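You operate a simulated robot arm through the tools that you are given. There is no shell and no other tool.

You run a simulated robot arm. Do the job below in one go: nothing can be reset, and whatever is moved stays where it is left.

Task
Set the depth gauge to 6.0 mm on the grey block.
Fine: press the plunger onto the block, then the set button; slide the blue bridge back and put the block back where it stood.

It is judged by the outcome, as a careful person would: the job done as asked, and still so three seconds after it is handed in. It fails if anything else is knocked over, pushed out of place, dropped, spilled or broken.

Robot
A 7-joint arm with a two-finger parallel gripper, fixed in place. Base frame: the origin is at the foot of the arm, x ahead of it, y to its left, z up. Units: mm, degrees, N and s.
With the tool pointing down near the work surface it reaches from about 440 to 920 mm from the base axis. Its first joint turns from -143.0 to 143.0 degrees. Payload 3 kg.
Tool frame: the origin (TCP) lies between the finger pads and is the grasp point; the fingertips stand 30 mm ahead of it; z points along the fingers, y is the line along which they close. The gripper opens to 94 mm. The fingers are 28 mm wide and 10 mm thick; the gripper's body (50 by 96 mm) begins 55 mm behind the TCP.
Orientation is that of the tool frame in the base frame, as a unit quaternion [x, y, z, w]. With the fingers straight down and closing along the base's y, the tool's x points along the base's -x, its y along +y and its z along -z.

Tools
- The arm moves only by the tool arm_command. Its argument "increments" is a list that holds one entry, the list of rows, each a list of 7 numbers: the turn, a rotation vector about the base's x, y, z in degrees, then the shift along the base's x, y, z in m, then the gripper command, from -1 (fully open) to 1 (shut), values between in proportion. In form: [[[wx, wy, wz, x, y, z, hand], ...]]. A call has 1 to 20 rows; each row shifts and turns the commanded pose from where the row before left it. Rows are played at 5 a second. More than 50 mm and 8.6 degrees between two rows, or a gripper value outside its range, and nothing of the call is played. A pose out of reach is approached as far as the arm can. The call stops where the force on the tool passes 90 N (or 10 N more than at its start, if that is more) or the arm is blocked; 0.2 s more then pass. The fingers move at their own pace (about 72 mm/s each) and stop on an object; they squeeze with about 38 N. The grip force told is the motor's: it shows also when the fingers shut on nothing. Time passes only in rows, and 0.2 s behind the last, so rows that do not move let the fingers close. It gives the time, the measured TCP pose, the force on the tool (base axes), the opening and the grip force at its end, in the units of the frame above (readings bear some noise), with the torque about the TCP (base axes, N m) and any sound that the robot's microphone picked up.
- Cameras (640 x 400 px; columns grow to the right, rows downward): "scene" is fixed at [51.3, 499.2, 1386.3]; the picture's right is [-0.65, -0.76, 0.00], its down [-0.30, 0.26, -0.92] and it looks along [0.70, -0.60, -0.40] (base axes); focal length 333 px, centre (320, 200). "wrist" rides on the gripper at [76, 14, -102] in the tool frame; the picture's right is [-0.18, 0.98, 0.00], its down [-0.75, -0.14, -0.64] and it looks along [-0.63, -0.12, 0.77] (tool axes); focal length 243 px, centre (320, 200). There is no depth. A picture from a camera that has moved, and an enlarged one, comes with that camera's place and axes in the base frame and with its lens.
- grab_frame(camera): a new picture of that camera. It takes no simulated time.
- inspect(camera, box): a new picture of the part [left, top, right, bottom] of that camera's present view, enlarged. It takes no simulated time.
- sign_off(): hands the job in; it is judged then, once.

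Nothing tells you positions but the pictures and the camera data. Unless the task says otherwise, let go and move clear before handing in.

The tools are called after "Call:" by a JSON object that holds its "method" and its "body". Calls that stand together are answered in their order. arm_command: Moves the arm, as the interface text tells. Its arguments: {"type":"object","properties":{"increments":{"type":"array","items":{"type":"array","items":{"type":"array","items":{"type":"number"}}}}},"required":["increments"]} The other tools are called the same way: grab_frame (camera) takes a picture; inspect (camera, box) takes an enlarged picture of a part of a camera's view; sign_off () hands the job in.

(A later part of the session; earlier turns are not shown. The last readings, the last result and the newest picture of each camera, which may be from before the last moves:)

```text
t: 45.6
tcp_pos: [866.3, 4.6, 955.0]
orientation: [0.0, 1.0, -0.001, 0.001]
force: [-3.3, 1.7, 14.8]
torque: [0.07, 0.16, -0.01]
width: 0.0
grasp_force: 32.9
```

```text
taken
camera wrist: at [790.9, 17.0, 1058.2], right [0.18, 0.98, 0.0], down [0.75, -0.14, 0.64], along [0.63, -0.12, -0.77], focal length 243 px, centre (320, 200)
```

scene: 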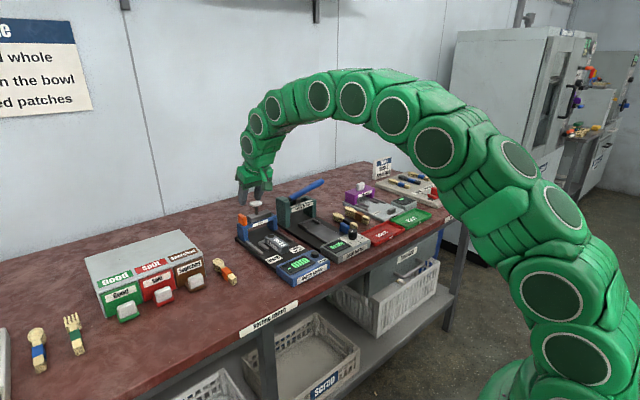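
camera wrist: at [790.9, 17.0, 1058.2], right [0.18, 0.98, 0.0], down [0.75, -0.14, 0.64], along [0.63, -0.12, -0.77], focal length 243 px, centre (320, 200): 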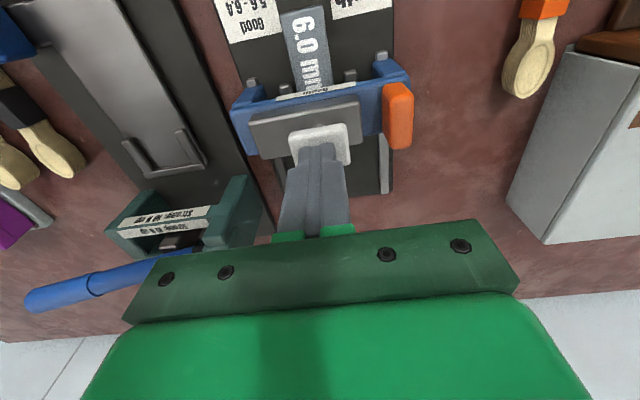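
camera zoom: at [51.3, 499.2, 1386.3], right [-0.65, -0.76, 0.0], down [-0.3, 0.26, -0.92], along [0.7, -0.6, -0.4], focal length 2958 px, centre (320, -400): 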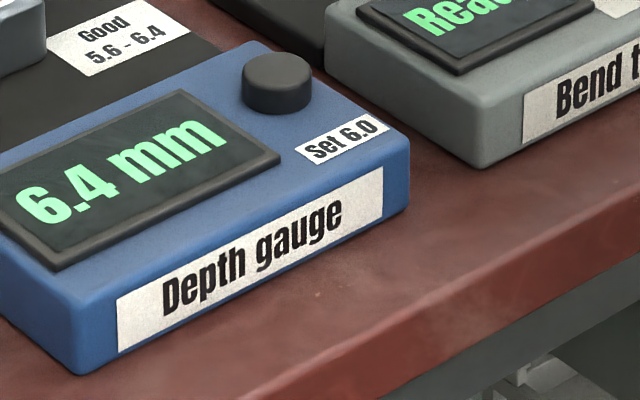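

The close-up shows the plunger tip (≈12 mm wide) resting on the block's top surface about 12 mm in front of the recess, so it isn't in the recess yet. I'll lift off and shift the block ~11.7 mm toward the front, gripping its near end with the tool tilted so the body clears the cap.

Call:
{"method": "arm_command", "body": {"increments": [[[0, 0, 0, 0, 0, 0.02, 1], [0, 0, 0, 0, 0, 0.04, 1], [0, -6.25, 0, -0.03, 0, 0, 0.5], [0, -6.25, 0, -0.04, 0, 0, 0.1], [0, -6.25, 0, -0.03, 0, -0.03, 0.1], [0, -6.25, 0, -0.005, 0, -0.04, 0.1], [0, 0, 0, 0, 0, 0, 0.1], [0, 0, 0, 0, 0, 0, 0.1]]]}}

Call:
{"method": "inspect", "body": {"camera": "scene", "box": [230, 190, 330, 265]}}

Call:
{"method": "grab_frame", "body": {"camera": "wrist"}}

```text
t: 47.4
tcp_pos: [761.6, 3.0, 945.1]
orientation: [0.0, 0.976, 0.0, 0.216]
force: [0.5, 0.5, 0.0]
torque: [0.0, -0.02, 0.02]
width: 42.7
grasp_force: 0.0
```

```text
5.33 times, centred on (280, 228) of scene
camera zoom: at [51.3, 499.2, 1386.3], right [-0.65, -0.76, 0.0], down [-0.3, 0.26, -0.92], along [0.7, -0.6, -0.4], focal length 1775 px, centre (533, 53)
```

zoom: 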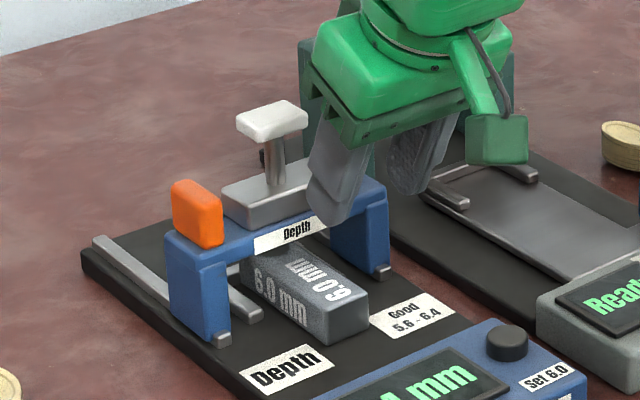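

```text
taken
camera wrist: at [649.2, 16.4, 1005.9], right [0.17, 0.98, 0.08], down [0.41, -0.14, 0.9], along [0.9, -0.12, -0.43], focal length 243 px, centre (320, 200)
```

wrist: 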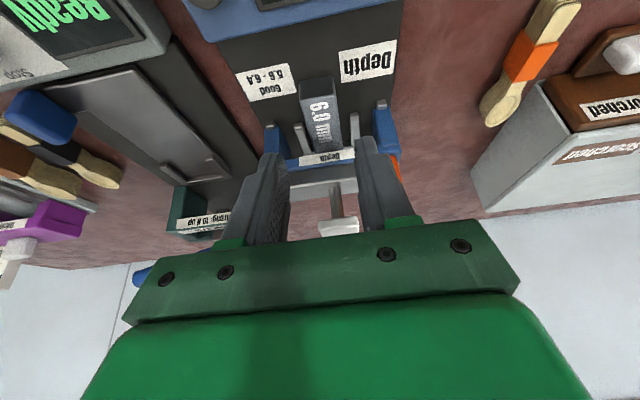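

Path is clear along the tool axis. Advancing to the block's near end.

Call:
{"method": "arm_command", "body": {"increments": [[[0, 0, 0, 0.01, 0, -0.023, 0.1], [0, 0, 0, 0.01, 0, -0.023, 0.1], [0, 0, 0, 0.01, 0, -0.022, 0.1], [0, 0, 0, 0, 0, 0, 0.1]]]}}

Call:
{"method": "inspect", "body": {"camera": "scene", "box": [230, 190, 330, 265]}}

Call:
{"method": "inspect", "body": {"camera": "wrist", "box": [220, 60, 420, 240]}}

```text
t: 48.4
tcp_pos: [790.4, 4.5, 875.8]
orientation: [0.0, 0.977, 0.0, 0.215]
force: [-0.5, -0.5, 0.0]
torque: [0.04, 0.02, -0.03]
width: 42.1
grasp_force: 0.0
```

```text
5.33 times, centred on (280, 228) of scene
camera zoom: at [51.3, 499.2, 1386.3], right [-0.65, -0.76, 0.0], down [-0.3, 0.26, -0.92], along [0.7, -0.6, -0.4], focal length 1775 px, centre (533, 53)
```

zoom: 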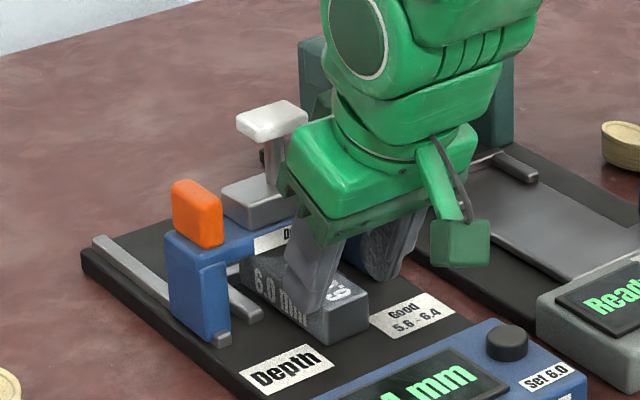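

```text
2.22 times, centred on (320, 150) of wrist
camera zoom: at [679.0, 16.6, 936.8], right [0.17, 0.98, 0.08], down [0.41, -0.14, 0.9], along [0.9, -0.12, -0.43], focal length 539 px, centre (320, 311)
```

zoom: 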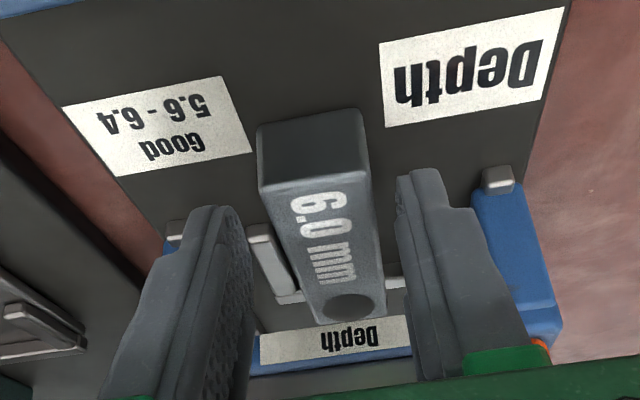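

Call:
{"method": "arm_command", "body": {"increments": [[[0, 0, 0, 0.004, 0, -0.009, 0.1], [0, 0, 0, 0.004, 0, -0.008, 0.1], [0, 0, 0, 0, 0, 0, 0.1]]]}}

Call:
{"method": "inspect", "body": {"camera": "scene", "box": [230, 190, 330, 265]}}

Call:
{"method": "inspect", "body": {"camera": "wrist", "box": [220, 60, 420, 240]}}

```text
t: 49.2
tcp_pos: [800.3, 3.7, 859.9]
orientation: [0.0, 0.976, 0.0, 0.216]
force: [0.4, 0.6, 0.6]
torque: [0.0, -0.01, 0.01]
width: 42.2
grasp_force: 0.2
```

```text
5.33 times, centred on (280, 228) of scene
camera zoom: at [51.3, 499.2, 1386.3], right [-0.65, -0.76, 0.0], down [-0.3, 0.26, -0.92], along [0.7, -0.6, -0.4], focal length 1775 px, centre (533, 53)
```

zoom: 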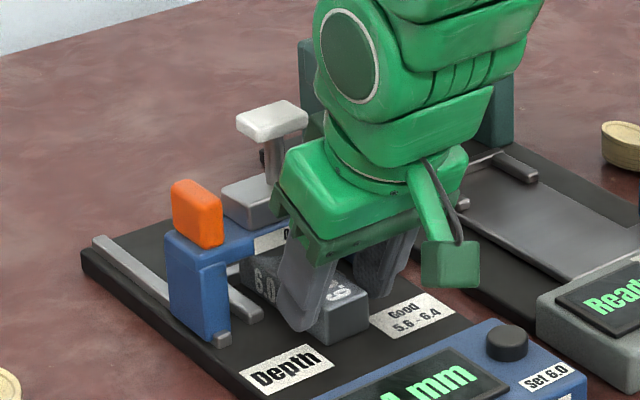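

```text
2.22 times, centred on (320, 150) of wrist
camera zoom: at [687.4, 16.6, 920.8], right [0.17, 0.98, 0.08], down [0.41, -0.14, 0.9], along [0.9, -0.12, -0.43], focal length 539 px, centre (320, 311)
```

zoom: 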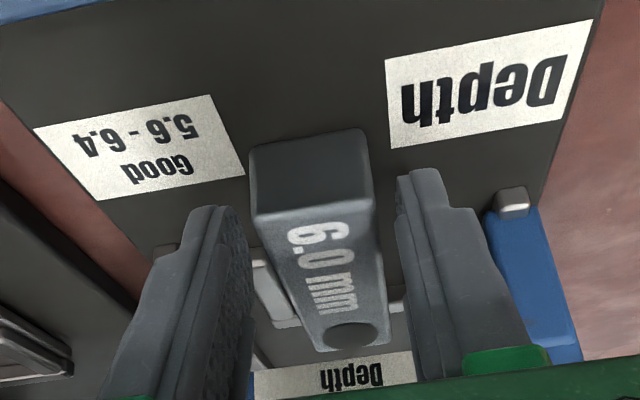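

Fingers are around the near end. Closing and drawing the block back 11.7 mm.

Call:
{"method": "arm_command", "body": {"increments": [[[0, 0, 0, 0, 0, 0, 0.25], [0, 0, 0, 0, 0, 0, 1], [0, 0, 0, 0, 0, 0, 1], [0, 0, 0, 0, 0, 0, 1]]]}}

Call:
{"method": "arm_command", "body": {"increments": [[[0, 0, 0, -0.003, 0, 0.0003, 1], [0, 0, 0, -0.003, 0.0003, 0, 1], [0, 0, 0, -0.003, 0.0003, 0, 1], [0, 0, 0, -0.0027, 0.0004, 0, 1], [0, 0, 0, 0, 0, 0, 1], [0, 0, 0, 0, 0, 0, 1]]]}}

Call:
{"method": "inspect", "body": {"camera": "scene", "box": [230, 190, 330, 265]}}

Call:
{"method": "inspect", "body": {"camera": "wrist", "box": [220, 60, 420, 240]}}

```text
t: 50.2
tcp_pos: [798.6, 3.9, 858.9]
orientation: [0.0, 0.976, 0.0, 0.216]
force: [-0.6, 0.0, 0.5]
torque: [-0.06, -0.16, -0.08]
width: 31.5
grasp_force: 38.3
```

```text
t: 51.6
tcp_pos: [788.0, 5.2, 860.1]
orientation: [0.0, 0.976, 0.0, 0.217]
force: [0.8, 0.3, -0.1]
torque: [0.0, 0.08, -0.02]
width: 31.4
grasp_force: 38.4
```

```text
5.33 times, centred on (280, 228) of scene
camera zoom: at [51.3, 499.2, 1386.3], right [-0.65, -0.76, 0.0], down [-0.3, 0.26, -0.92], along [0.7, -0.6, -0.4], focal length 1775 px, centre (533, 53)
```

zoom: 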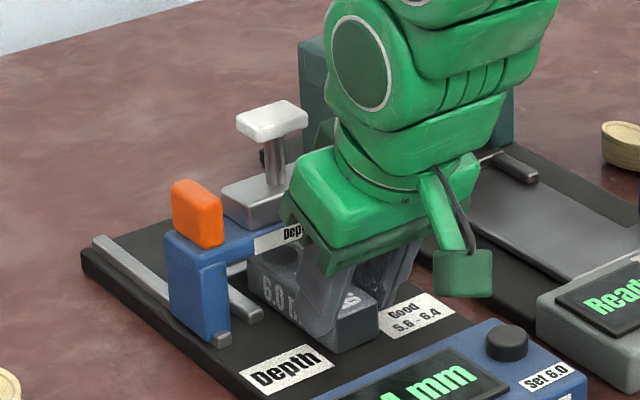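

```text
2.22 times, centred on (320, 150) of wrist
camera zoom: at [675.6, 17.9, 921.2], right [0.17, 0.98, 0.08], down [0.41, -0.14, 0.9], along [0.9, -0.12, -0.43], focal length 539 px, centre (320, 311)
```

zoom: 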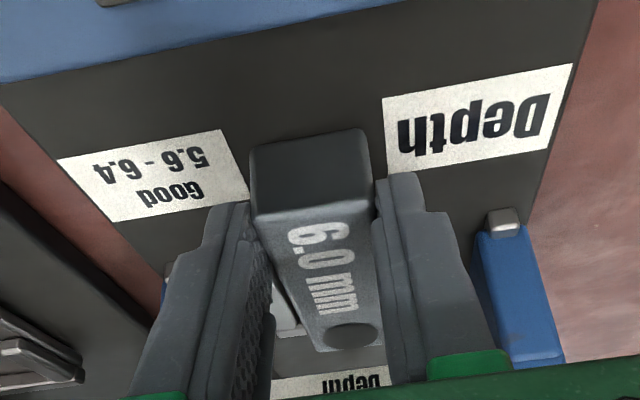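

The block moved cleanly with the grip. Releasing and backing off to check the recess against the plunger.

Call:
{"method": "arm_command", "body": {"increments": [[[0, 0, 0, 0, 0, 0, 0.3], [0, 0, 0, 0, 0, 0, 0.1], [0, 0, 0, 0, 0, 0, 0.1], [0, 0, 0, -0.004, 0, 0.009, 0.1], [0, 0, 0, -0.012, 0, 0.026, 0.1], [0, 0, 0, -0.018, 0, 0.04, 0.1], [0, 0, 0, -0.02, 0, 0.04, 0.1], [0, 0, 0, -0.03, 0, 0.03, 0.1], [0, 0, 0, 0, 0, 0, 0.1]]]}}

Call:
{"method": "inspect", "body": {"camera": "scene", "box": [250, 220, 290, 250]}}

Call:
{"method": "grab_frame", "body": {"camera": "wrist"}}

```text
t: 53.6
tcp_pos: [703.5, 5.8, 1004.4]
orientation: [0.0, 0.976, 0.0, 0.216]
force: [-0.2, -1.2, 1.3]
torque: [0.0, -0.04, 0.01]
width: 42.4
grasp_force: 0.0
```

```text
13.33 times, centred on (270, 235) of scene
camera zoom: at [51.3, 499.2, 1386.3], right [-0.65, -0.76, 0.0], down [-0.3, 0.26, -0.92], along [0.7, -0.6, -0.4], focal length 4436 px, centre (987, -267)
```

zoom: 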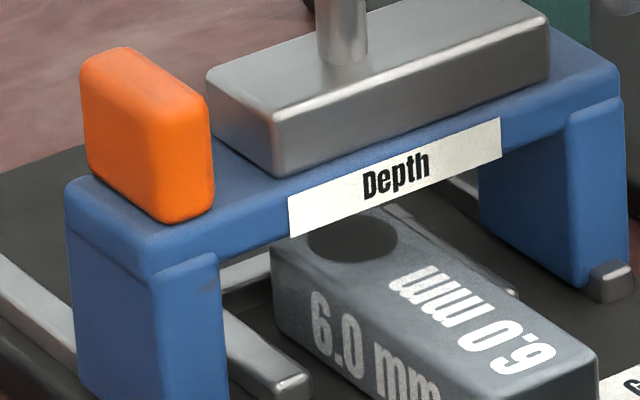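

```text
taken
camera wrist: at [591.1, 17.7, 1066.1], right [0.17, 0.98, 0.08], down [0.41, -0.14, 0.9], along [0.9, -0.12, -0.43], focal length 243 px, centre (320, 200)
```

wrist: 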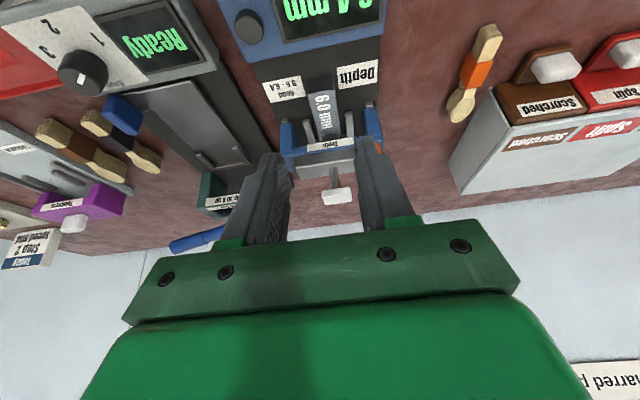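

The recess is now centred right where the plunger tip came down. Returning above the cap to press again.

Call:
{"method": "arm_command", "body": {"increments": [[[0, 6.25, 0, 0.0407, 0, 0, 0.5], [0, 6.25, 0, 0.0407, 0, 0, 1], [0, 6.25, 0, 0.0407, 0, 0, 1], [0, 6.25, 0, 0.0406, -0.001, 0, 1], [0, 0, 0, 0, 0, -0.024, 1], [0, 0, 0, 0, 0, -0.014, 1], [0, 0, 0, 0, 0, 0, 1]]]}}

Call:
{"method": "arm_command", "body": {"increments": [[[0, 0, 0, 0, 0, -0.003, 1], [0, 0, 0, 0, 0, -0.003, 1], [0, 0, 0, 0, 0, -0.002, 1], [0, 0, 0, 0, 0, 0, 1]]]}}

Call:
{"method": "arm_command", "body": {"increments": [[[0, 0, 0, 0, 0, -0.002, 1], [0, 0, 0, 0, 0, -0.002, 1], [0, 0, 0, 0, 0, 0, 1]]]}}

Call:
{"method": "inspect", "body": {"camera": "scene", "box": [250, 200, 290, 250]}}

Call:
{"method": "inspect", "body": {"camera": "scene", "box": [270, 245, 350, 290]}}

```text
t: 55.2
tcp_pos: [867.1, 5.1, 966.3]
orientation: [0.0, 1.0, 0.0, 0.0]
force: [0.6, -0.5, 0.1]
torque: [-0.02, -0.04, 0.02]
width: 0.0
grasp_force: 32.8
```

```text
t: 56.2
tcp_pos: [867.5, 4.0, 957.9]
orientation: [0.001, 1.0, 0.0, 0.0]
force: [-0.3, 0.2, 1.9]
torque: [-0.01, 0.01, 0.03]
width: 0.0
grasp_force: 33.4
```

```text
t: 57.0
tcp_pos: [866.3, 3.7, 954.0]
orientation: [-0.001, 1.0, 0.0, 0.001]
force: [-0.7, 1.3, 12.6]
torque: [0.05, 0.09, -0.06]
width: 0.0
grasp_force: 32.9
```

```text
8.00 times, centred on (270, 225) of scene
camera zoom: at [51.3, 499.2, 1386.3], right [-0.65, -0.76, 0.0], down [-0.3, 0.26, -0.92], along [0.7, -0.6, -0.4], focal length 2662 px, centre (720, 0)
```

zoom: 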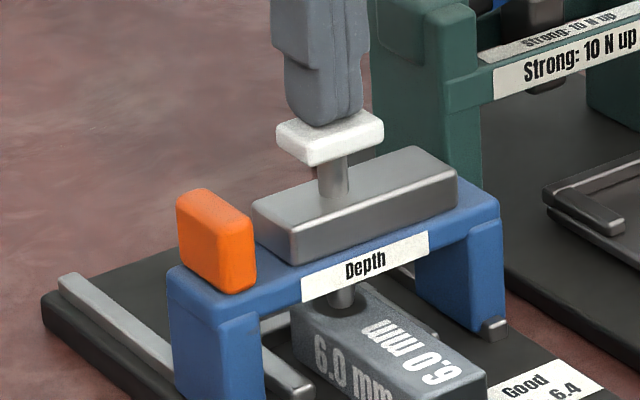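

```text
8.00 times, centred on (310, 268) of scene
camera zoom: at [51.3, 499.2, 1386.3], right [-0.65, -0.76, 0.0], down [-0.3, 0.26, -0.92], along [0.7, -0.6, -0.4], focal length 2662 px, centre (400, -340)
```

zoom: 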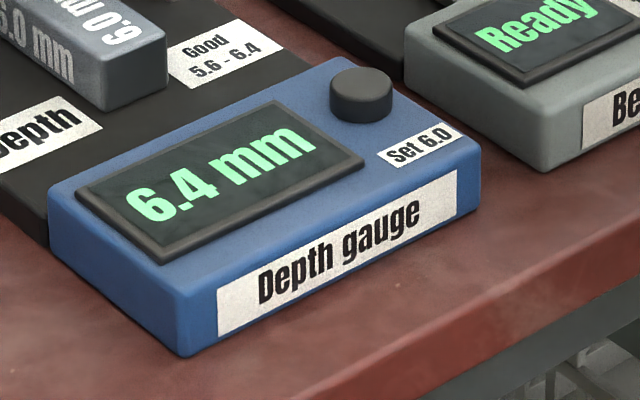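

Tip is now inside the recess circle and the gauge reads 6.4 mm. I'll press a touch more firmly to be certain that it registers here, then look again.

Call:
{"method": "arm_command", "body": {"increments": [[[0, 0, 0, 0, 0, -0.001, 1], [0, 0, 0, 0, 0, 0, 1], [0, 0, 0, 0, 0, 0, 1]]]}}

Call:
{"method": "inspect", "body": {"camera": "scene", "box": [250, 220, 290, 250]}}

Call:
{"method": "inspect", "body": {"camera": "scene", "box": [270, 245, 350, 290]}}

```text
t: 57.8
tcp_pos: [868.3, 3.9, 956.0]
orientation: [0.0, 1.0, 0.0, 0.002]
force: [1.2, 2.8, 33.0]
torque: [0.1, 0.1, 0.01]
width: 0.0
grasp_force: 32.6
```

```text
13.33 times, centred on (270, 235) of scene
camera zoom: at [51.3, 499.2, 1386.3], right [-0.65, -0.76, 0.0], down [-0.3, 0.26, -0.92], along [0.7, -0.6, -0.4], focal length 4436 px, centre (987, -267)
```

zoom: 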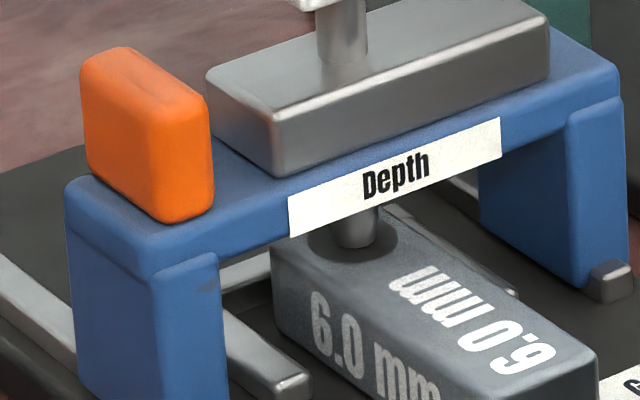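

```text
8.00 times, centred on (310, 268) of scene
camera zoom: at [51.3, 499.2, 1386.3], right [-0.65, -0.76, 0.0], down [-0.3, 0.26, -0.92], along [0.7, -0.6, -0.4], focal length 2662 px, centre (400, -340)
```

zoom: 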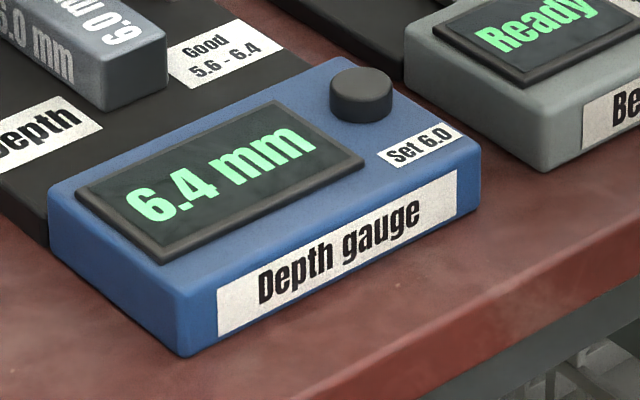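

The tip sits squarely in the recess and the gauge reads 6.4 mm. Now lift off and go to the set button at about (706, −44, 844).

Call:
{"method": "arm_command", "body": {"increments": [[[0, 0, 0, 0, 0, 0.015, 1], [0, 0, 0, 0, 0, 0.035, 1], [0, 0, 0, -0.0403, -0.0121, 0, 1], [0, 0, 0, -0.0403, -0.0121, 0, 1], [0, 0, 0, -0.0403, -0.0121, 0, 1], [0, 0, 0, -0.0401, -0.0122, 0, 1], [0, 0, 0, 0, 0, -0.04, 1], [0, 0, 0, 0, 0, -0.04, 1], [0, 0, 0, 0, 0, -0.03, 1], [0, 0, 0, 0, 0, 0, 1], [0, 0, 0, 0, 0, 0, 1]]]}}

Call:
{"method": "inspect", "body": {"camera": "scene", "box": [270, 220, 350, 280]}}

Call:
{"method": "grab_frame", "body": {"camera": "wrist"}}

Call:
{"method": "inspect", "body": {"camera": "wrist", "box": [240, 100, 400, 220]}}

```text
t: 60.2
tcp_pos: [705.3, -45.7, 892.8]
orientation: [0.0, 1.0, 0.0, 0.0]
force: [0.1, 0.5, -0.7]
torque: [-0.02, -0.04, 0.0]
width: 0.0
grasp_force: 33.4
```

```text
6.67 times, centred on (310, 250) of scene
camera zoom: at [51.3, 499.2, 1386.3], right [-0.65, -0.76, 0.0], down [-0.3, 0.26, -0.92], along [0.7, -0.6, -0.4], focal length 2218 px, centre (387, -133)
```

zoom: 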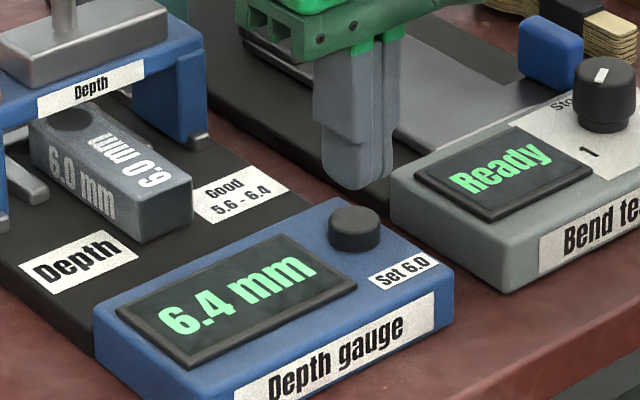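

```text
taken
camera wrist: at [629.9, -32.2, 995.4], right [0.18, 0.98, 0.0], down [0.75, -0.14, 0.64], along [0.63, -0.12, -0.77], focal length 243 px, centre (320, 200)
```

wrist: 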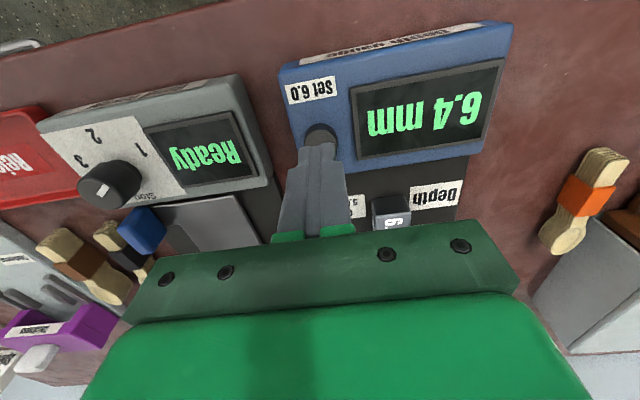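

```text
3.33 times, centred on (320, 160) of wrist
camera zoom: at [629.9, -32.2, 995.4], right [0.18, 0.98, 0.0], down [0.75, -0.14, 0.64], along [0.63, -0.12, -0.77], focal length 809 px, centre (320, 333)
```

zoom: 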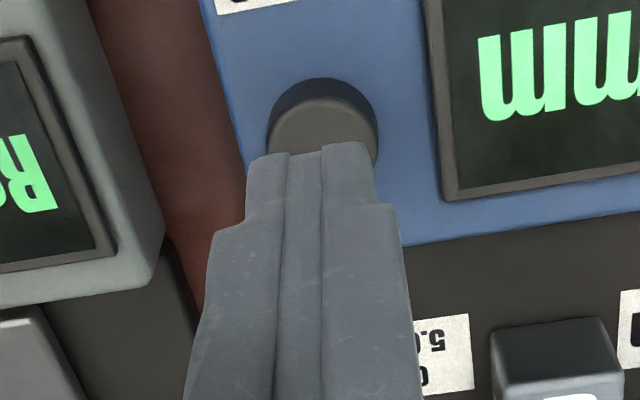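

The fingertips are directly above the set button. Lowering gently until it presses.

Call:
{"method": "arm_command", "body": {"increments": [[[0, 0, 0, -0.001, -0.0005, -0.008, 1], [0, 0, 0, 0, 0, -0.007, 1], [0, 0, 0, 0, 0, 0, 1]]]}}

Call:
{"method": "arm_command", "body": {"increments": [[[0, 0, 0, 0, 0, -0.002, 1], [0, 0, 0, 0, 0, -0.002, 1], [0, 0, 0, 0, 0, 0, 1]]]}}

Call:
{"method": "inspect", "body": {"camera": "scene", "box": [270, 220, 350, 280]}}

```text
t: 61.0
tcp_pos: [705.6, -45.9, 879.0]
orientation: [0.0, 1.0, 0.0, -0.001]
force: [1.0, 0.5, 0.2]
torque: [0.01, 0.03, 0.01]
width: 0.2
grasp_force: 32.9
```

```text
t: 61.8
tcp_pos: [705.1, -45.4, 875.2]
orientation: [0.0, 1.0, 0.0, 0.001]
force: [-0.4, 0.1, 0.8]
torque: [0.01, 0.01, 0.01]
width: 0.2
grasp_force: 33.1
```

```text
6.67 times, centred on (310, 250) of scene
camera zoom: at [51.3, 499.2, 1386.3], right [-0.65, -0.76, 0.0], down [-0.3, 0.26, -0.92], along [0.7, -0.6, -0.4], focal length 2218 px, centre (387, -133)
```

zoom: 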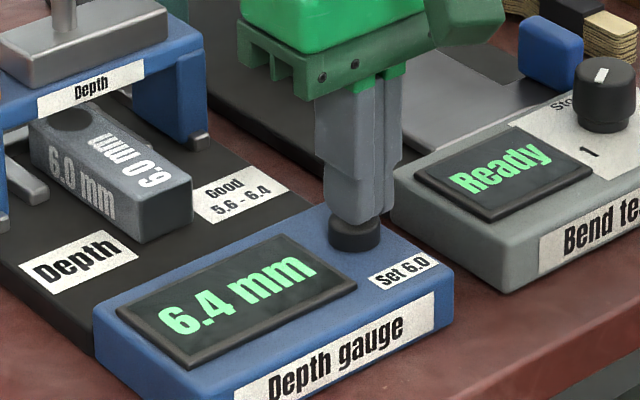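

Call:
{"method": "arm_command", "body": {"increments": [[[0, 0, 0, 0, 0, -0.0015, 1], [0, 0, 0, 0, 0, 0, 1]]]}}

Call:
{"method": "arm_command", "body": {"increments": [[[0, 0, 0, 0, 0, -0.0015, 1], [0, 0, 0, 0, 0, 0, 1]]]}}

Call:
{"method": "inspect", "body": {"camera": "scene", "box": [270, 220, 350, 280]}}

```text
t: 62.4
tcp_pos: [705.1, -45.7, 872.9]
orientation: [0.0, 1.0, -0.001, 0.0]
force: [0.0, -0.7, 0.1]
torque: [0.04, -0.02, 0.0]
width: 0.1
grasp_force: 32.9
```

```text
t: 63.0
tcp_pos: [704.9, -44.5, 871.0]
orientation: [0.001, 1.0, 0.0, 0.0]
force: [-0.3, -0.7, 0.1]
torque: [-0.03, 0.0, 0.0]
width: 0.0
grasp_force: 33.6
```

```text
6.67 times, centred on (310, 250) of scene
camera zoom: at [51.3, 499.2, 1386.3], right [-0.65, -0.76, 0.0], down [-0.3, 0.26, -0.92], along [0.7, -0.6, -0.4], focal length 2218 px, centre (387, -133)
```

zoom: 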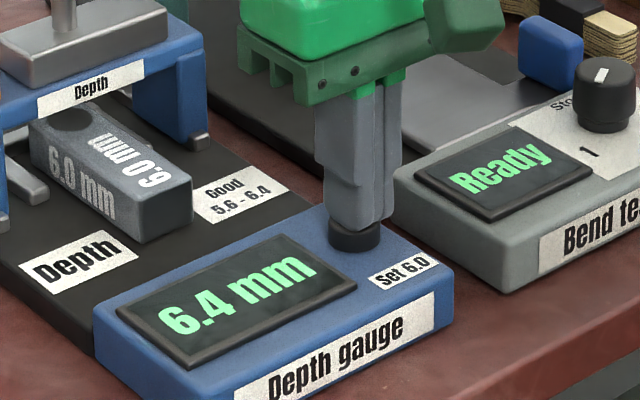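

No contact force yet; the button top must be slightly lower. Continuing.

Call:
{"method": "arm_command", "body": {"increments": [[[0, 0, 0, 0, 0, -0.0015, 1], [0, 0, 0, 0, 0, 0, 1]]]}}

Call:
{"method": "arm_command", "body": {"increments": [[[0, 0, 0, 0, 0, -0.001, 1], [0, 0, 0, 0, 0, 0, 1]]]}}

Call:
{"method": "inspect", "body": {"camera": "scene", "box": [270, 220, 350, 280]}}

```text
t: 63.6
tcp_pos: [703.9, -44.8, 870.5]
orientation: [0.0, 1.0, 0.001, 0.0]
force: [0.2, 0.2, 0.3]
torque: [-0.03, -0.03, -0.01]
width: 0.3
grasp_force: 33.5
```

```text
t: 64.2
tcp_pos: [704.1, -45.6, 867.8]
orientation: [0.001, 1.0, 0.001, 0.0]
force: [-0.1, -0.4, 1.6]
torque: [0.01, -0.04, -0.03]
width: 0.0
grasp_force: 32.6
heard: click
```

```text
6.67 times, centred on (310, 250) of scene
camera zoom: at [51.3, 499.2, 1386.3], right [-0.65, -0.76, 0.0], down [-0.3, 0.26, -0.92], along [0.7, -0.6, -0.4], focal length 2218 px, centre (387, -133)
```

zoom: 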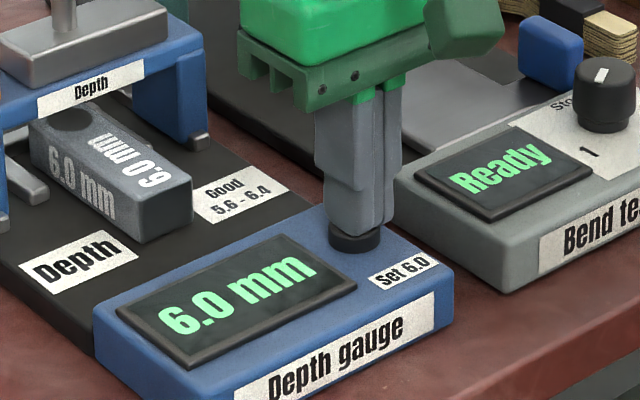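

Click heard and the gauge now reads 6.0 mm. Next I lift off and go in front of the orange tab to push the bridge back to its rear stop.

Call:
{"method": "arm_command", "body": {"increments": [[[0, 0, 0, 0, 0, 0.03, 1], [0, 0, 0, 0, 0, 0.045, 1], [0, 0, 0, 0, 0, 0.045, 1], [0, -6.25, 0, 0.024, 0.0259, 0, 1], [0, -6.25, 0, 0.024, 0.0259, 0, 1], [0, -6.25, 0, 0.024, 0.0259, 0, 1], [0, -6.25, 0, 0.024, 0.0258, 0, 1], [0, 0, 0, 0.003, 0, -0.035, 1], [0, 0, 0, 0, 0, 0, 1], [0, 0, 0, 0, 0, 0, 1]]]}}

Call:
{"method": "inspect", "body": {"camera": "scene", "box": [230, 180, 350, 285]}}

Call:
{"method": "inspect", "body": {"camera": "wrist", "box": [220, 60, 420, 240]}}

```text
t: 66.4
tcp_pos: [804.0, 58.6, 954.1]
orientation: [0.0, 0.976, 0.0, 0.216]
force: [-0.1, 0.1, 0.0]
torque: [0.02, 0.02, 0.03]
width: 0.0
grasp_force: 33.0
```

```text
3.81 times, centred on (290, 232) of scene
camera zoom: at [51.3, 499.2, 1386.3], right [-0.65, -0.76, 0.0], down [-0.3, 0.26, -0.92], along [0.7, -0.6, -0.4], focal length 1268 px, centre (434, 76)
```

zoom: 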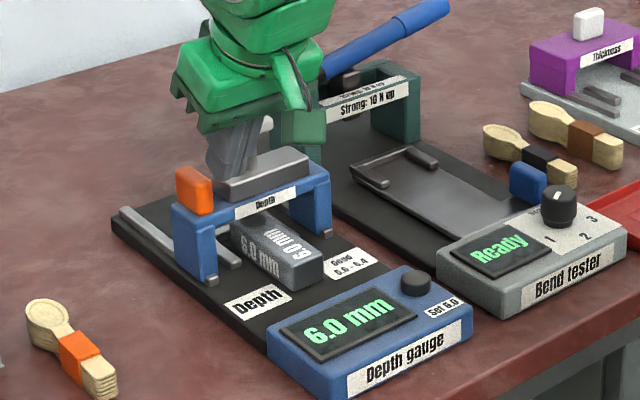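

```text
2.22 times, centred on (320, 150) of wrist
camera zoom: at [691.6, 71.0, 1015.5], right [0.17, 0.98, 0.08], down [0.41, -0.14, 0.9], along [0.9, -0.12, -0.43], focal length 539 px, centre (320, 311)
```

zoom: 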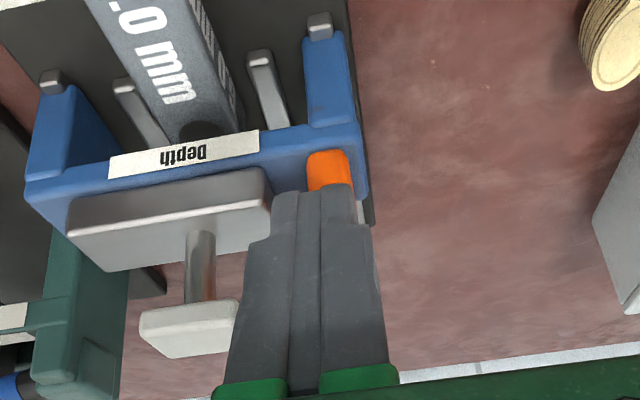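

Call:
{"method": "arm_command", "body": {"increments": [[[0, 0, 0, 0, 0, -0.03, 1], [0, 0, 0, 0, 0, -0.012, 1], [0, 0, 0, 0, 0, 0, 1]]]}}

Call:
{"method": "inspect", "body": {"camera": "scene", "box": [230, 190, 310, 250]}}

Call:
{"method": "inspect", "body": {"camera": "wrist", "box": [220, 60, 420, 240]}}

```text
t: 67.2
tcp_pos: [804.3, 59.3, 910.8]
orientation: [0.0, 0.976, 0.0, 0.216]
force: [0.7, 0.2, -0.7]
torque: [0.01, 0.0, -0.02]
width: 0.0
grasp_force: 32.6
```

```text
6.67 times, centred on (270, 220) of scene
camera zoom: at [51.3, 499.2, 1386.3], right [-0.65, -0.76, 0.0], down [-0.3, 0.26, -0.92], along [0.7, -0.6, -0.4], focal length 2218 px, centre (653, 67)
```

zoom: 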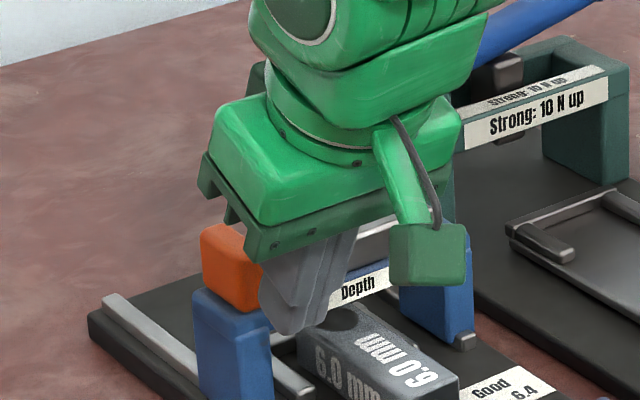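

```text
2.22 times, centred on (320, 150) of wrist
camera zoom: at [691.9, 71.7, 973.3], right [0.17, 0.98, 0.08], down [0.41, -0.14, 0.9], along [0.9, -0.12, -0.43], focal length 539 px, centre (320, 311)
```

zoom: 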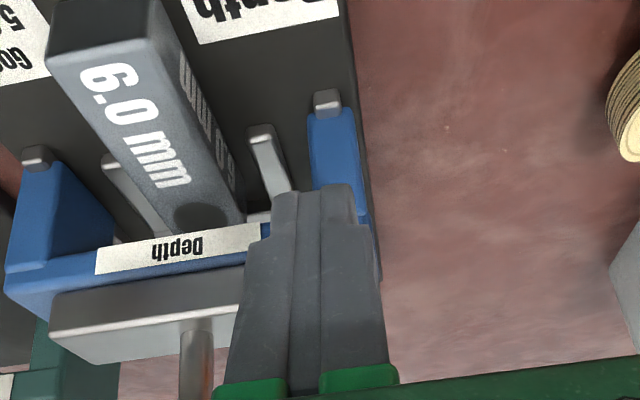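

Fingertips are in front of the tab. Pushing the bridge back in steps.

Call:
{"method": "arm_command", "body": {"increments": [[[0, 0, 0, 0.012, 0, 0, 1], [0, 0, 0, 0.008, 0, 0, 1], [0, 0, 0, 0.005, 0, 0, 1], [0, 0, 0, 0.005, 0, 0, 1], [0, 0, 0, 0.005, 0, 0, 1], [0, 0, 0, 0, 0, 0, 1]]]}}

Call:
{"method": "inspect", "body": {"camera": "scene", "box": [230, 190, 310, 250]}}

Call:
{"method": "inspect", "body": {"camera": "wrist", "box": [220, 60, 420, 240]}}

```text
t: 68.6
tcp_pos: [839.5, 57.6, 910.9]
orientation: [-0.001, 0.976, 0.0, 0.217]
force: [-1.9, 0.5, 0.1]
torque: [-0.03, 0.05, 0.0]
width: 0.0
grasp_force: 33.6
```

```text
6.67 times, centred on (270, 220) of scene
camera zoom: at [51.3, 499.2, 1386.3], right [-0.65, -0.76, 0.0], down [-0.3, 0.26, -0.92], along [0.7, -0.6, -0.4], focal length 2218 px, centre (653, 67)
```

zoom: 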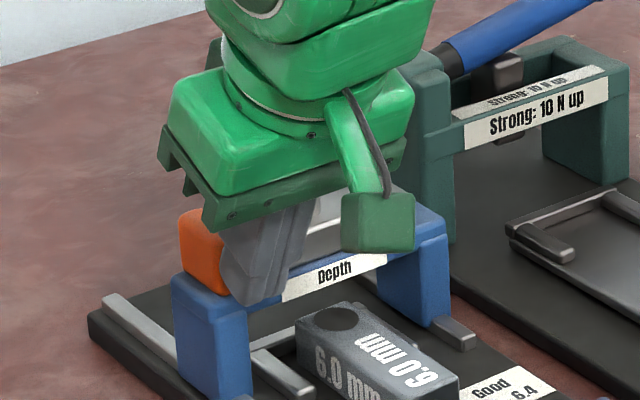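

```text
2.22 times, centred on (320, 150) of wrist
camera zoom: at [726.5, 71.2, 973.2], right [0.17, 0.98, 0.08], down [0.41, -0.14, 0.9], along [0.9, -0.12, -0.43], focal length 539 px, centre (320, 311)
```

zoom: 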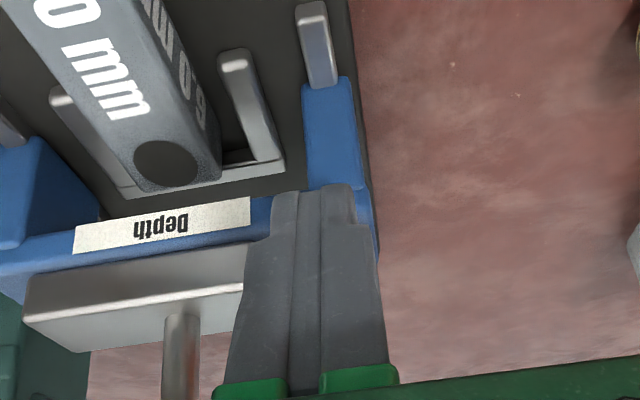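

The bridge slides back smoothly (~2 N). Continuing.

Call:
{"method": "arm_command", "body": {"increments": [[[0, 0, 0, 0.006, 0, 0, 1], [0, 0, 0, 0.006, 0, 0, 1], [0, 0, 0, 0.006, 0, 0, 1], [0, 0, 0, 0.006, 0, 0, 1], [0, 0, 0, 0.006, 0, 0, 1], [0, 0, 0, 0.006, 0, 0, 1], [0, 0, 0, 0.006, 0, 0, 1], [0, 0, 0, 0.006, 0, 0, 1], [0, 0, 0, 0.006, 0, 0, 1], [0, 0, 0, 0, 0, 0, 1]]]}}

Call:
{"method": "inspect", "body": {"camera": "scene", "box": [220, 180, 310, 250]}}

Call:
{"method": "inspect", "body": {"camera": "wrist", "box": [220, 60, 420, 240]}}

```text
t: 70.8
tcp_pos: [893.3, 59.6, 912.7]
orientation: [0.0, 0.976, 0.0, 0.217]
force: [-1.1, -0.1, 0.2]
torque: [0.01, 0.02, -0.01]
width: 0.0
grasp_force: 32.7
```

```text
5.71 times, centred on (265, 215) of scene
camera zoom: at [51.3, 499.2, 1386.3], right [-0.65, -0.76, 0.0], down [-0.3, 0.26, -0.92], along [0.7, -0.6, -0.4], focal length 1901 px, centre (634, 114)
```

zoom: 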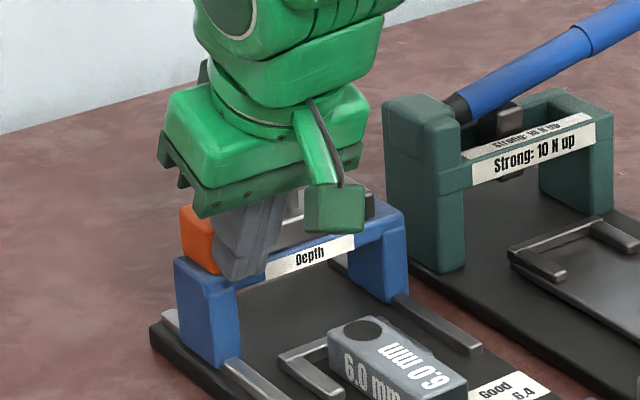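

```text
2.22 times, centred on (320, 150) of wrist
camera zoom: at [780.7, 71.4, 973.2], right [0.17, 0.98, 0.08], down [0.41, -0.14, 0.9], along [0.9, -0.12, -0.43], focal length 539 px, centre (320, 311)
```

zoom: 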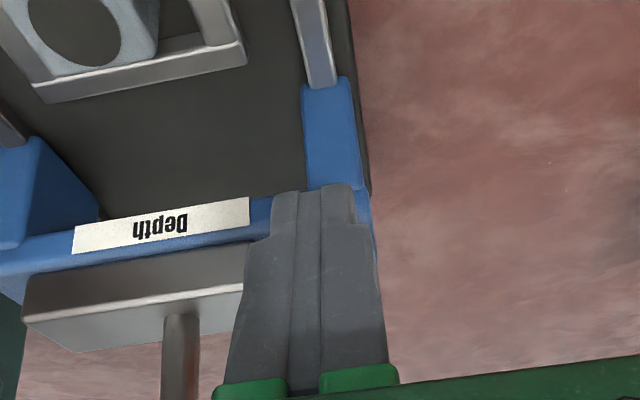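

Not yet at the rear stop. Continuing in small steps until the force rises.

Call:
{"method": "arm_command", "body": {"increments": [[[0, 0, 0, 0.005, 0, 0, 1], [0, 0, 0, 0.005, 0, 0, 1], [0, 0, 0, 0.003, 0, 0, 1], [0, 0, 0, 0, 0, 0, 1]]]}}

Call:
{"method": "arm_command", "body": {"increments": [[[0, 0, 0, 0.003, 0, 0, 1], [0, 0, 0, 0, 0, 0, 1]]]}}

Call:
{"method": "arm_command", "body": {"increments": [[[0, 0, 0, 0.002, 0, 0, 1], [0, 0, 0, 0, 0, 0, 1]]]}}

Call:
{"method": "inspect", "body": {"camera": "scene", "box": [220, 180, 300, 240]}}

```text
t: 71.8
tcp_pos: [905.6, 58.3, 912.2]
orientation: [0.0, 0.976, 0.0, 0.216]
force: [0.3, 0.3, 1.0]
torque: [0.0, -0.03, 0.0]
width: 0.2
grasp_force: 32.6
```

```text
t: 72.4
tcp_pos: [909.1, 57.3, 911.9]
orientation: [0.0, 0.976, 0.0, 0.216]
force: [0.0, 0.5, -0.5]
torque: [0.02, -0.01, 0.0]
width: 0.0
grasp_force: 33.0
```

```text
t: 73.0
tcp_pos: [910.6, 58.6, 911.9]
orientation: [0.0, 0.977, 0.0, 0.215]
force: [-9.2, -0.1, 3.8]
torque: [0.03, 0.1, 0.0]
width: 0.0
grasp_force: 33.0
```

```text
6.67 times, centred on (260, 210) of scene
camera zoom: at [51.3, 499.2, 1386.3], right [-0.65, -0.76, 0.0], down [-0.3, 0.26, -0.92], along [0.7, -0.6, -0.4], focal length 2218 px, centre (720, 133)
```

zoom: 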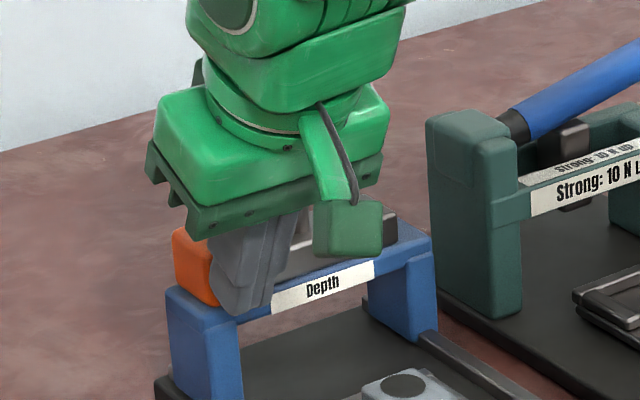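

The force rises at the rear stop and the bridge image position matches the original. One last 1 mm nudge to seat it, then retreat.

Call:
{"method": "arm_command", "body": {"increments": [[[0, 0, 0, 0.001, 0, 0, 1], [0, 0, 0, 0, 0, 0, 1]]]}}

Call:
{"method": "arm_command", "body": {"increments": [[[0, 0, 0, -0.006, 0, 0, 1], [0, 0, 0, -0.015, 0, 0.01, 1], [0, 0, 0, -0.025, 0, 0.03, 1], [0, 0, 0, -0.035, -0.01, 0.03, 0.5], [0, 6.25, 0, -0.04, -0.02, 0.01, 0.1], [0, 6.25, 0, -0.03, -0.024, 0, 0.1], [0, 6.25, 0, 0, 0, 0, 0.1], [0, 6.25, 0, 0, 0, 0, 0.1], [0, 0, 0, 0, 0, 0, 0.1]]]}}

Call:
{"method": "inspect", "body": {"camera": "scene", "box": [220, 190, 350, 285]}}

Call:
{"method": "grab_frame", "body": {"camera": "wrist"}}

Call:
{"method": "inspect", "body": {"camera": "wrist", "box": [220, 90, 420, 240]}}

```text
t: 73.6
tcp_pos: [910.9, 58.6, 911.1]
orientation: [0.001, 0.976, -0.001, 0.216]
force: [-35.6, -5.9, 11.3]
torque: [-0.08, 0.51, -0.16]
width: 0.1
grasp_force: 32.7
```

```text
t: 75.6
tcp_pos: [760.6, 4.9, 992.3]
orientation: [0.0, 1.0, 0.0, 0.0]
force: [-0.2, 0.4, -0.1]
torque: [0.0, 0.0, -0.03]
width: 42.4
grasp_force: 0.1
```

```text
4.21 times, centred on (285, 238) of scene
camera zoom: at [51.3, 499.2, 1386.3], right [-0.65, -0.76, 0.0], down [-0.3, 0.26, -0.92], along [0.7, -0.6, -0.4], focal length 1401 px, centre (467, 42)
```

zoom: 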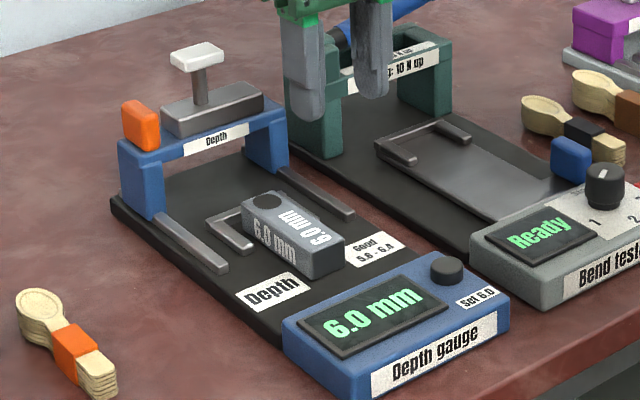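

```text
taken
camera wrist: at [685.1, 17.7, 1095.5], right [0.18, 0.98, 0.0], down [0.75, -0.14, 0.64], along [0.63, -0.12, -0.77], focal length 243 px, centre (320, 200)
```

wrist: 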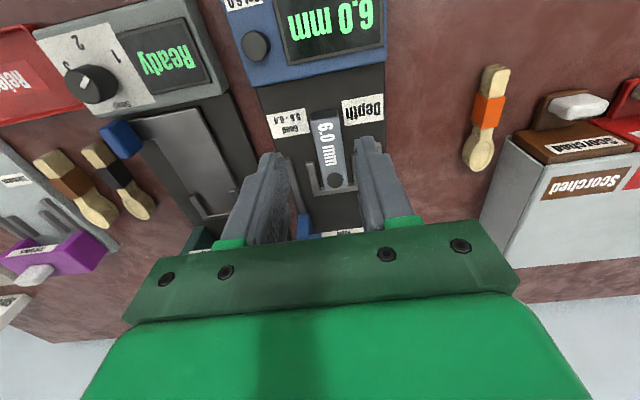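

```text
2.67 times, centred on (320, 165) of wrist
camera zoom: at [685.1, 17.7, 1095.5], right [0.18, 0.98, 0.0], down [0.75, -0.14, 0.64], along [0.63, -0.12, -0.77], focal length 647 px, centre (320, 293)
```

zoom: 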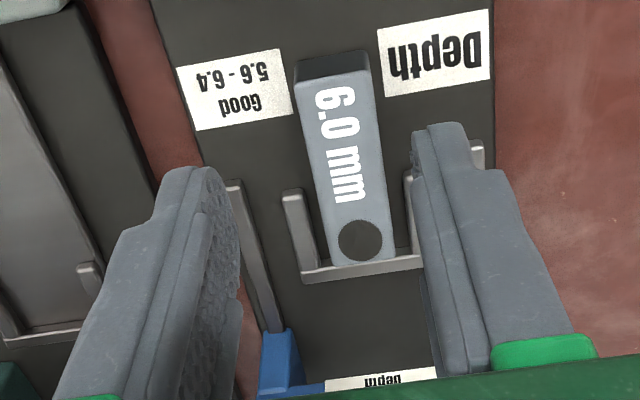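

Bridge is back and the gauge reads 6.0 mm. Now I grip the block at the same point as originally (TCP ≈ (818, 5)).

Call:
{"method": "arm_command", "body": {"increments": [[[0, 0, 0, 0.029, 0.0005, -0.02, 0.1], [0, 0, 0, 0.0285, 0, -0.03, 0.1], [0, 0, 0, 0, 0, -0.04, 0.1], [0, 0, 0, 0, 0, -0.02, 0.1], [0, 0, 0, 0, 0, 0, 0.1]]]}}

Call:
{"method": "inspect", "body": {"camera": "wrist", "box": [220, 90, 420, 240]}}

Call:
{"method": "inspect", "body": {"camera": "scene", "box": [240, 200, 320, 260]}}

```text
t: 76.8
tcp_pos: [819.0, 5.3, 882.4]
orientation: [0.0, 1.0, 0.0, -0.001]
force: [0.2, 0.6, 0.0]
torque: [-0.01, -0.01, 0.01]
width: 42.2
grasp_force: 0.1
```

```text
2.67 times, centred on (320, 165) of wrist
camera zoom: at [742.5, 18.1, 985.4], right [0.18, 0.98, 0.0], down [0.75, -0.14, 0.64], along [0.63, -0.12, -0.77], focal length 647 px, centre (320, 293)
```

zoom: 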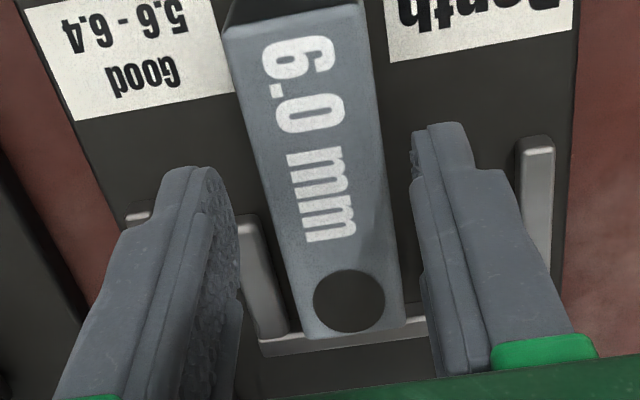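

```text
6.67 times, centred on (280, 230) of scene
camera zoom: at [51.3, 499.2, 1386.3], right [-0.65, -0.76, 0.0], down [-0.3, 0.26, -0.92], along [0.7, -0.6, -0.4], focal length 2218 px, centre (587, 0)
```

zoom: 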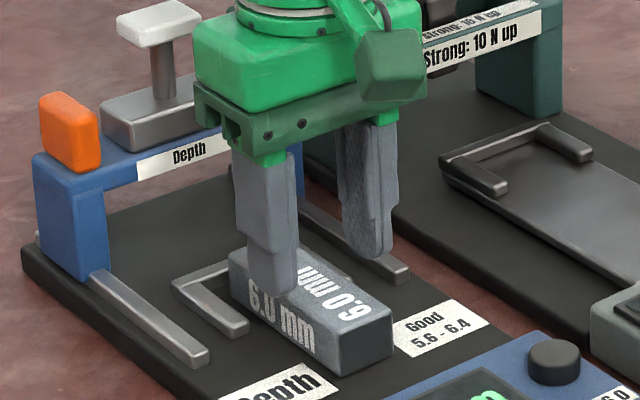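

Call:
{"method": "arm_command", "body": {"increments": [[[0, 0, 0, 0, 0, -0.015, 0.1], [0, 0, 0, 0, 0, -0.01, 0.1], [0, 0, 0, 0, 0, 0, 0.1]]]}}

Call:
{"method": "arm_command", "body": {"increments": [[[0, 0, 0, 0, 0, 0, 0.25], [0, 0, 0, 0, 0, 0, 1], [0, 0, 0, 0, 0, 0, 1], [0, 0, 0, 0, 0, 0, 1]]]}}

Call:
{"method": "grab_frame", "body": {"camera": "wrist"}}

Call:
{"method": "inspect", "body": {"camera": "scene", "box": [240, 200, 320, 260]}}

```text
t: 77.6
tcp_pos: [817.9, 4.9, 858.7]
orientation: [0.0, 1.0, 0.0, 0.001]
force: [0.6, 0.3, -1.3]
torque: [-0.02, -0.01, -0.02]
width: 42.3
grasp_force: 0.0
```

```text
t: 78.6
tcp_pos: [818.8, 5.4, 857.1]
orientation: [0.0, 1.0, 0.0, 0.0]
force: [0.5, 0.3, 0.4]
torque: [-0.02, -0.07, -0.01]
width: 31.6
grasp_force: 38.0
```

```text
taken
camera wrist: at [742.3, 17.9, 960.7], right [0.18, 0.98, 0.0], down [0.75, -0.14, 0.64], along [0.63, -0.12, -0.77], focal length 243 px, centre (320, 200)
```

wrist: 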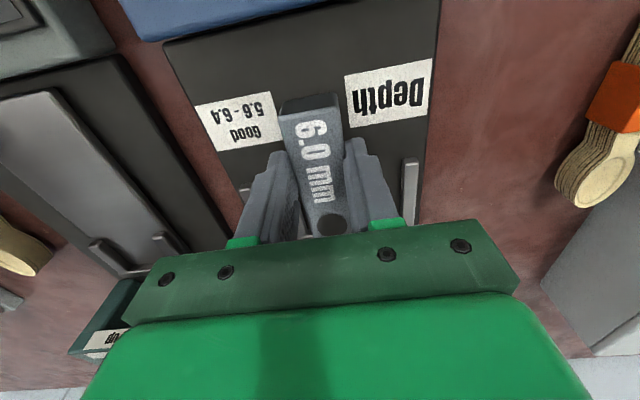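

```text
6.67 times, centred on (280, 230) of scene
camera zoom: at [51.3, 499.2, 1386.3], right [-0.65, -0.76, 0.0], down [-0.3, 0.26, -0.92], along [0.7, -0.6, -0.4], focal length 2218 px, centre (587, 0)
```

zoom: 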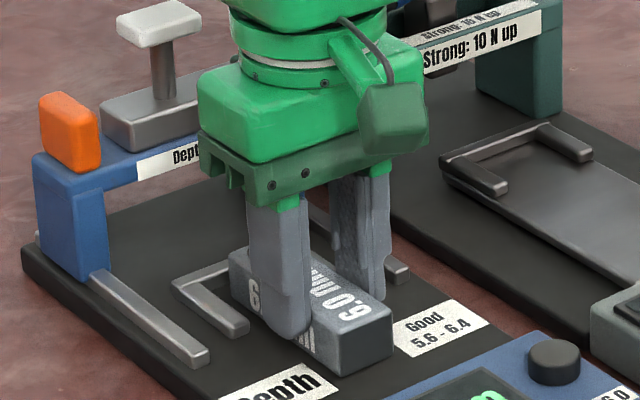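

Gripped again. I'll compare the in-hand position with the original grip using the same crop as before.

Call:
{"method": "inspect", "body": {"camera": "wrist", "box": [240, 60, 440, 240]}}

```text
2.22 times, centred on (340, 150) of wrist
camera zoom: at [742.3, 17.9, 960.7], right [0.18, 0.98, 0.0], down [0.75, -0.14, 0.64], along [0.63, -0.12, -0.77], focal length 539 px, centre (276, 311)
```

zoom: 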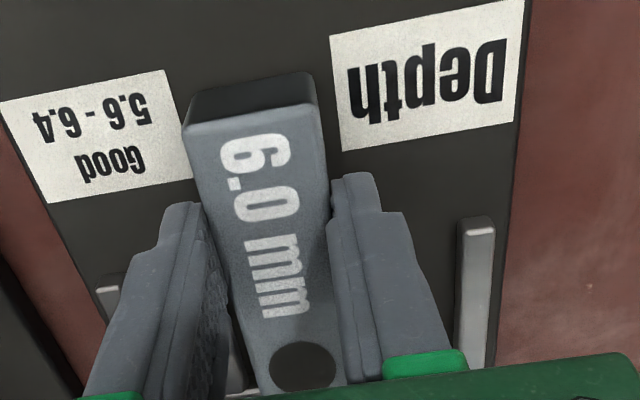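

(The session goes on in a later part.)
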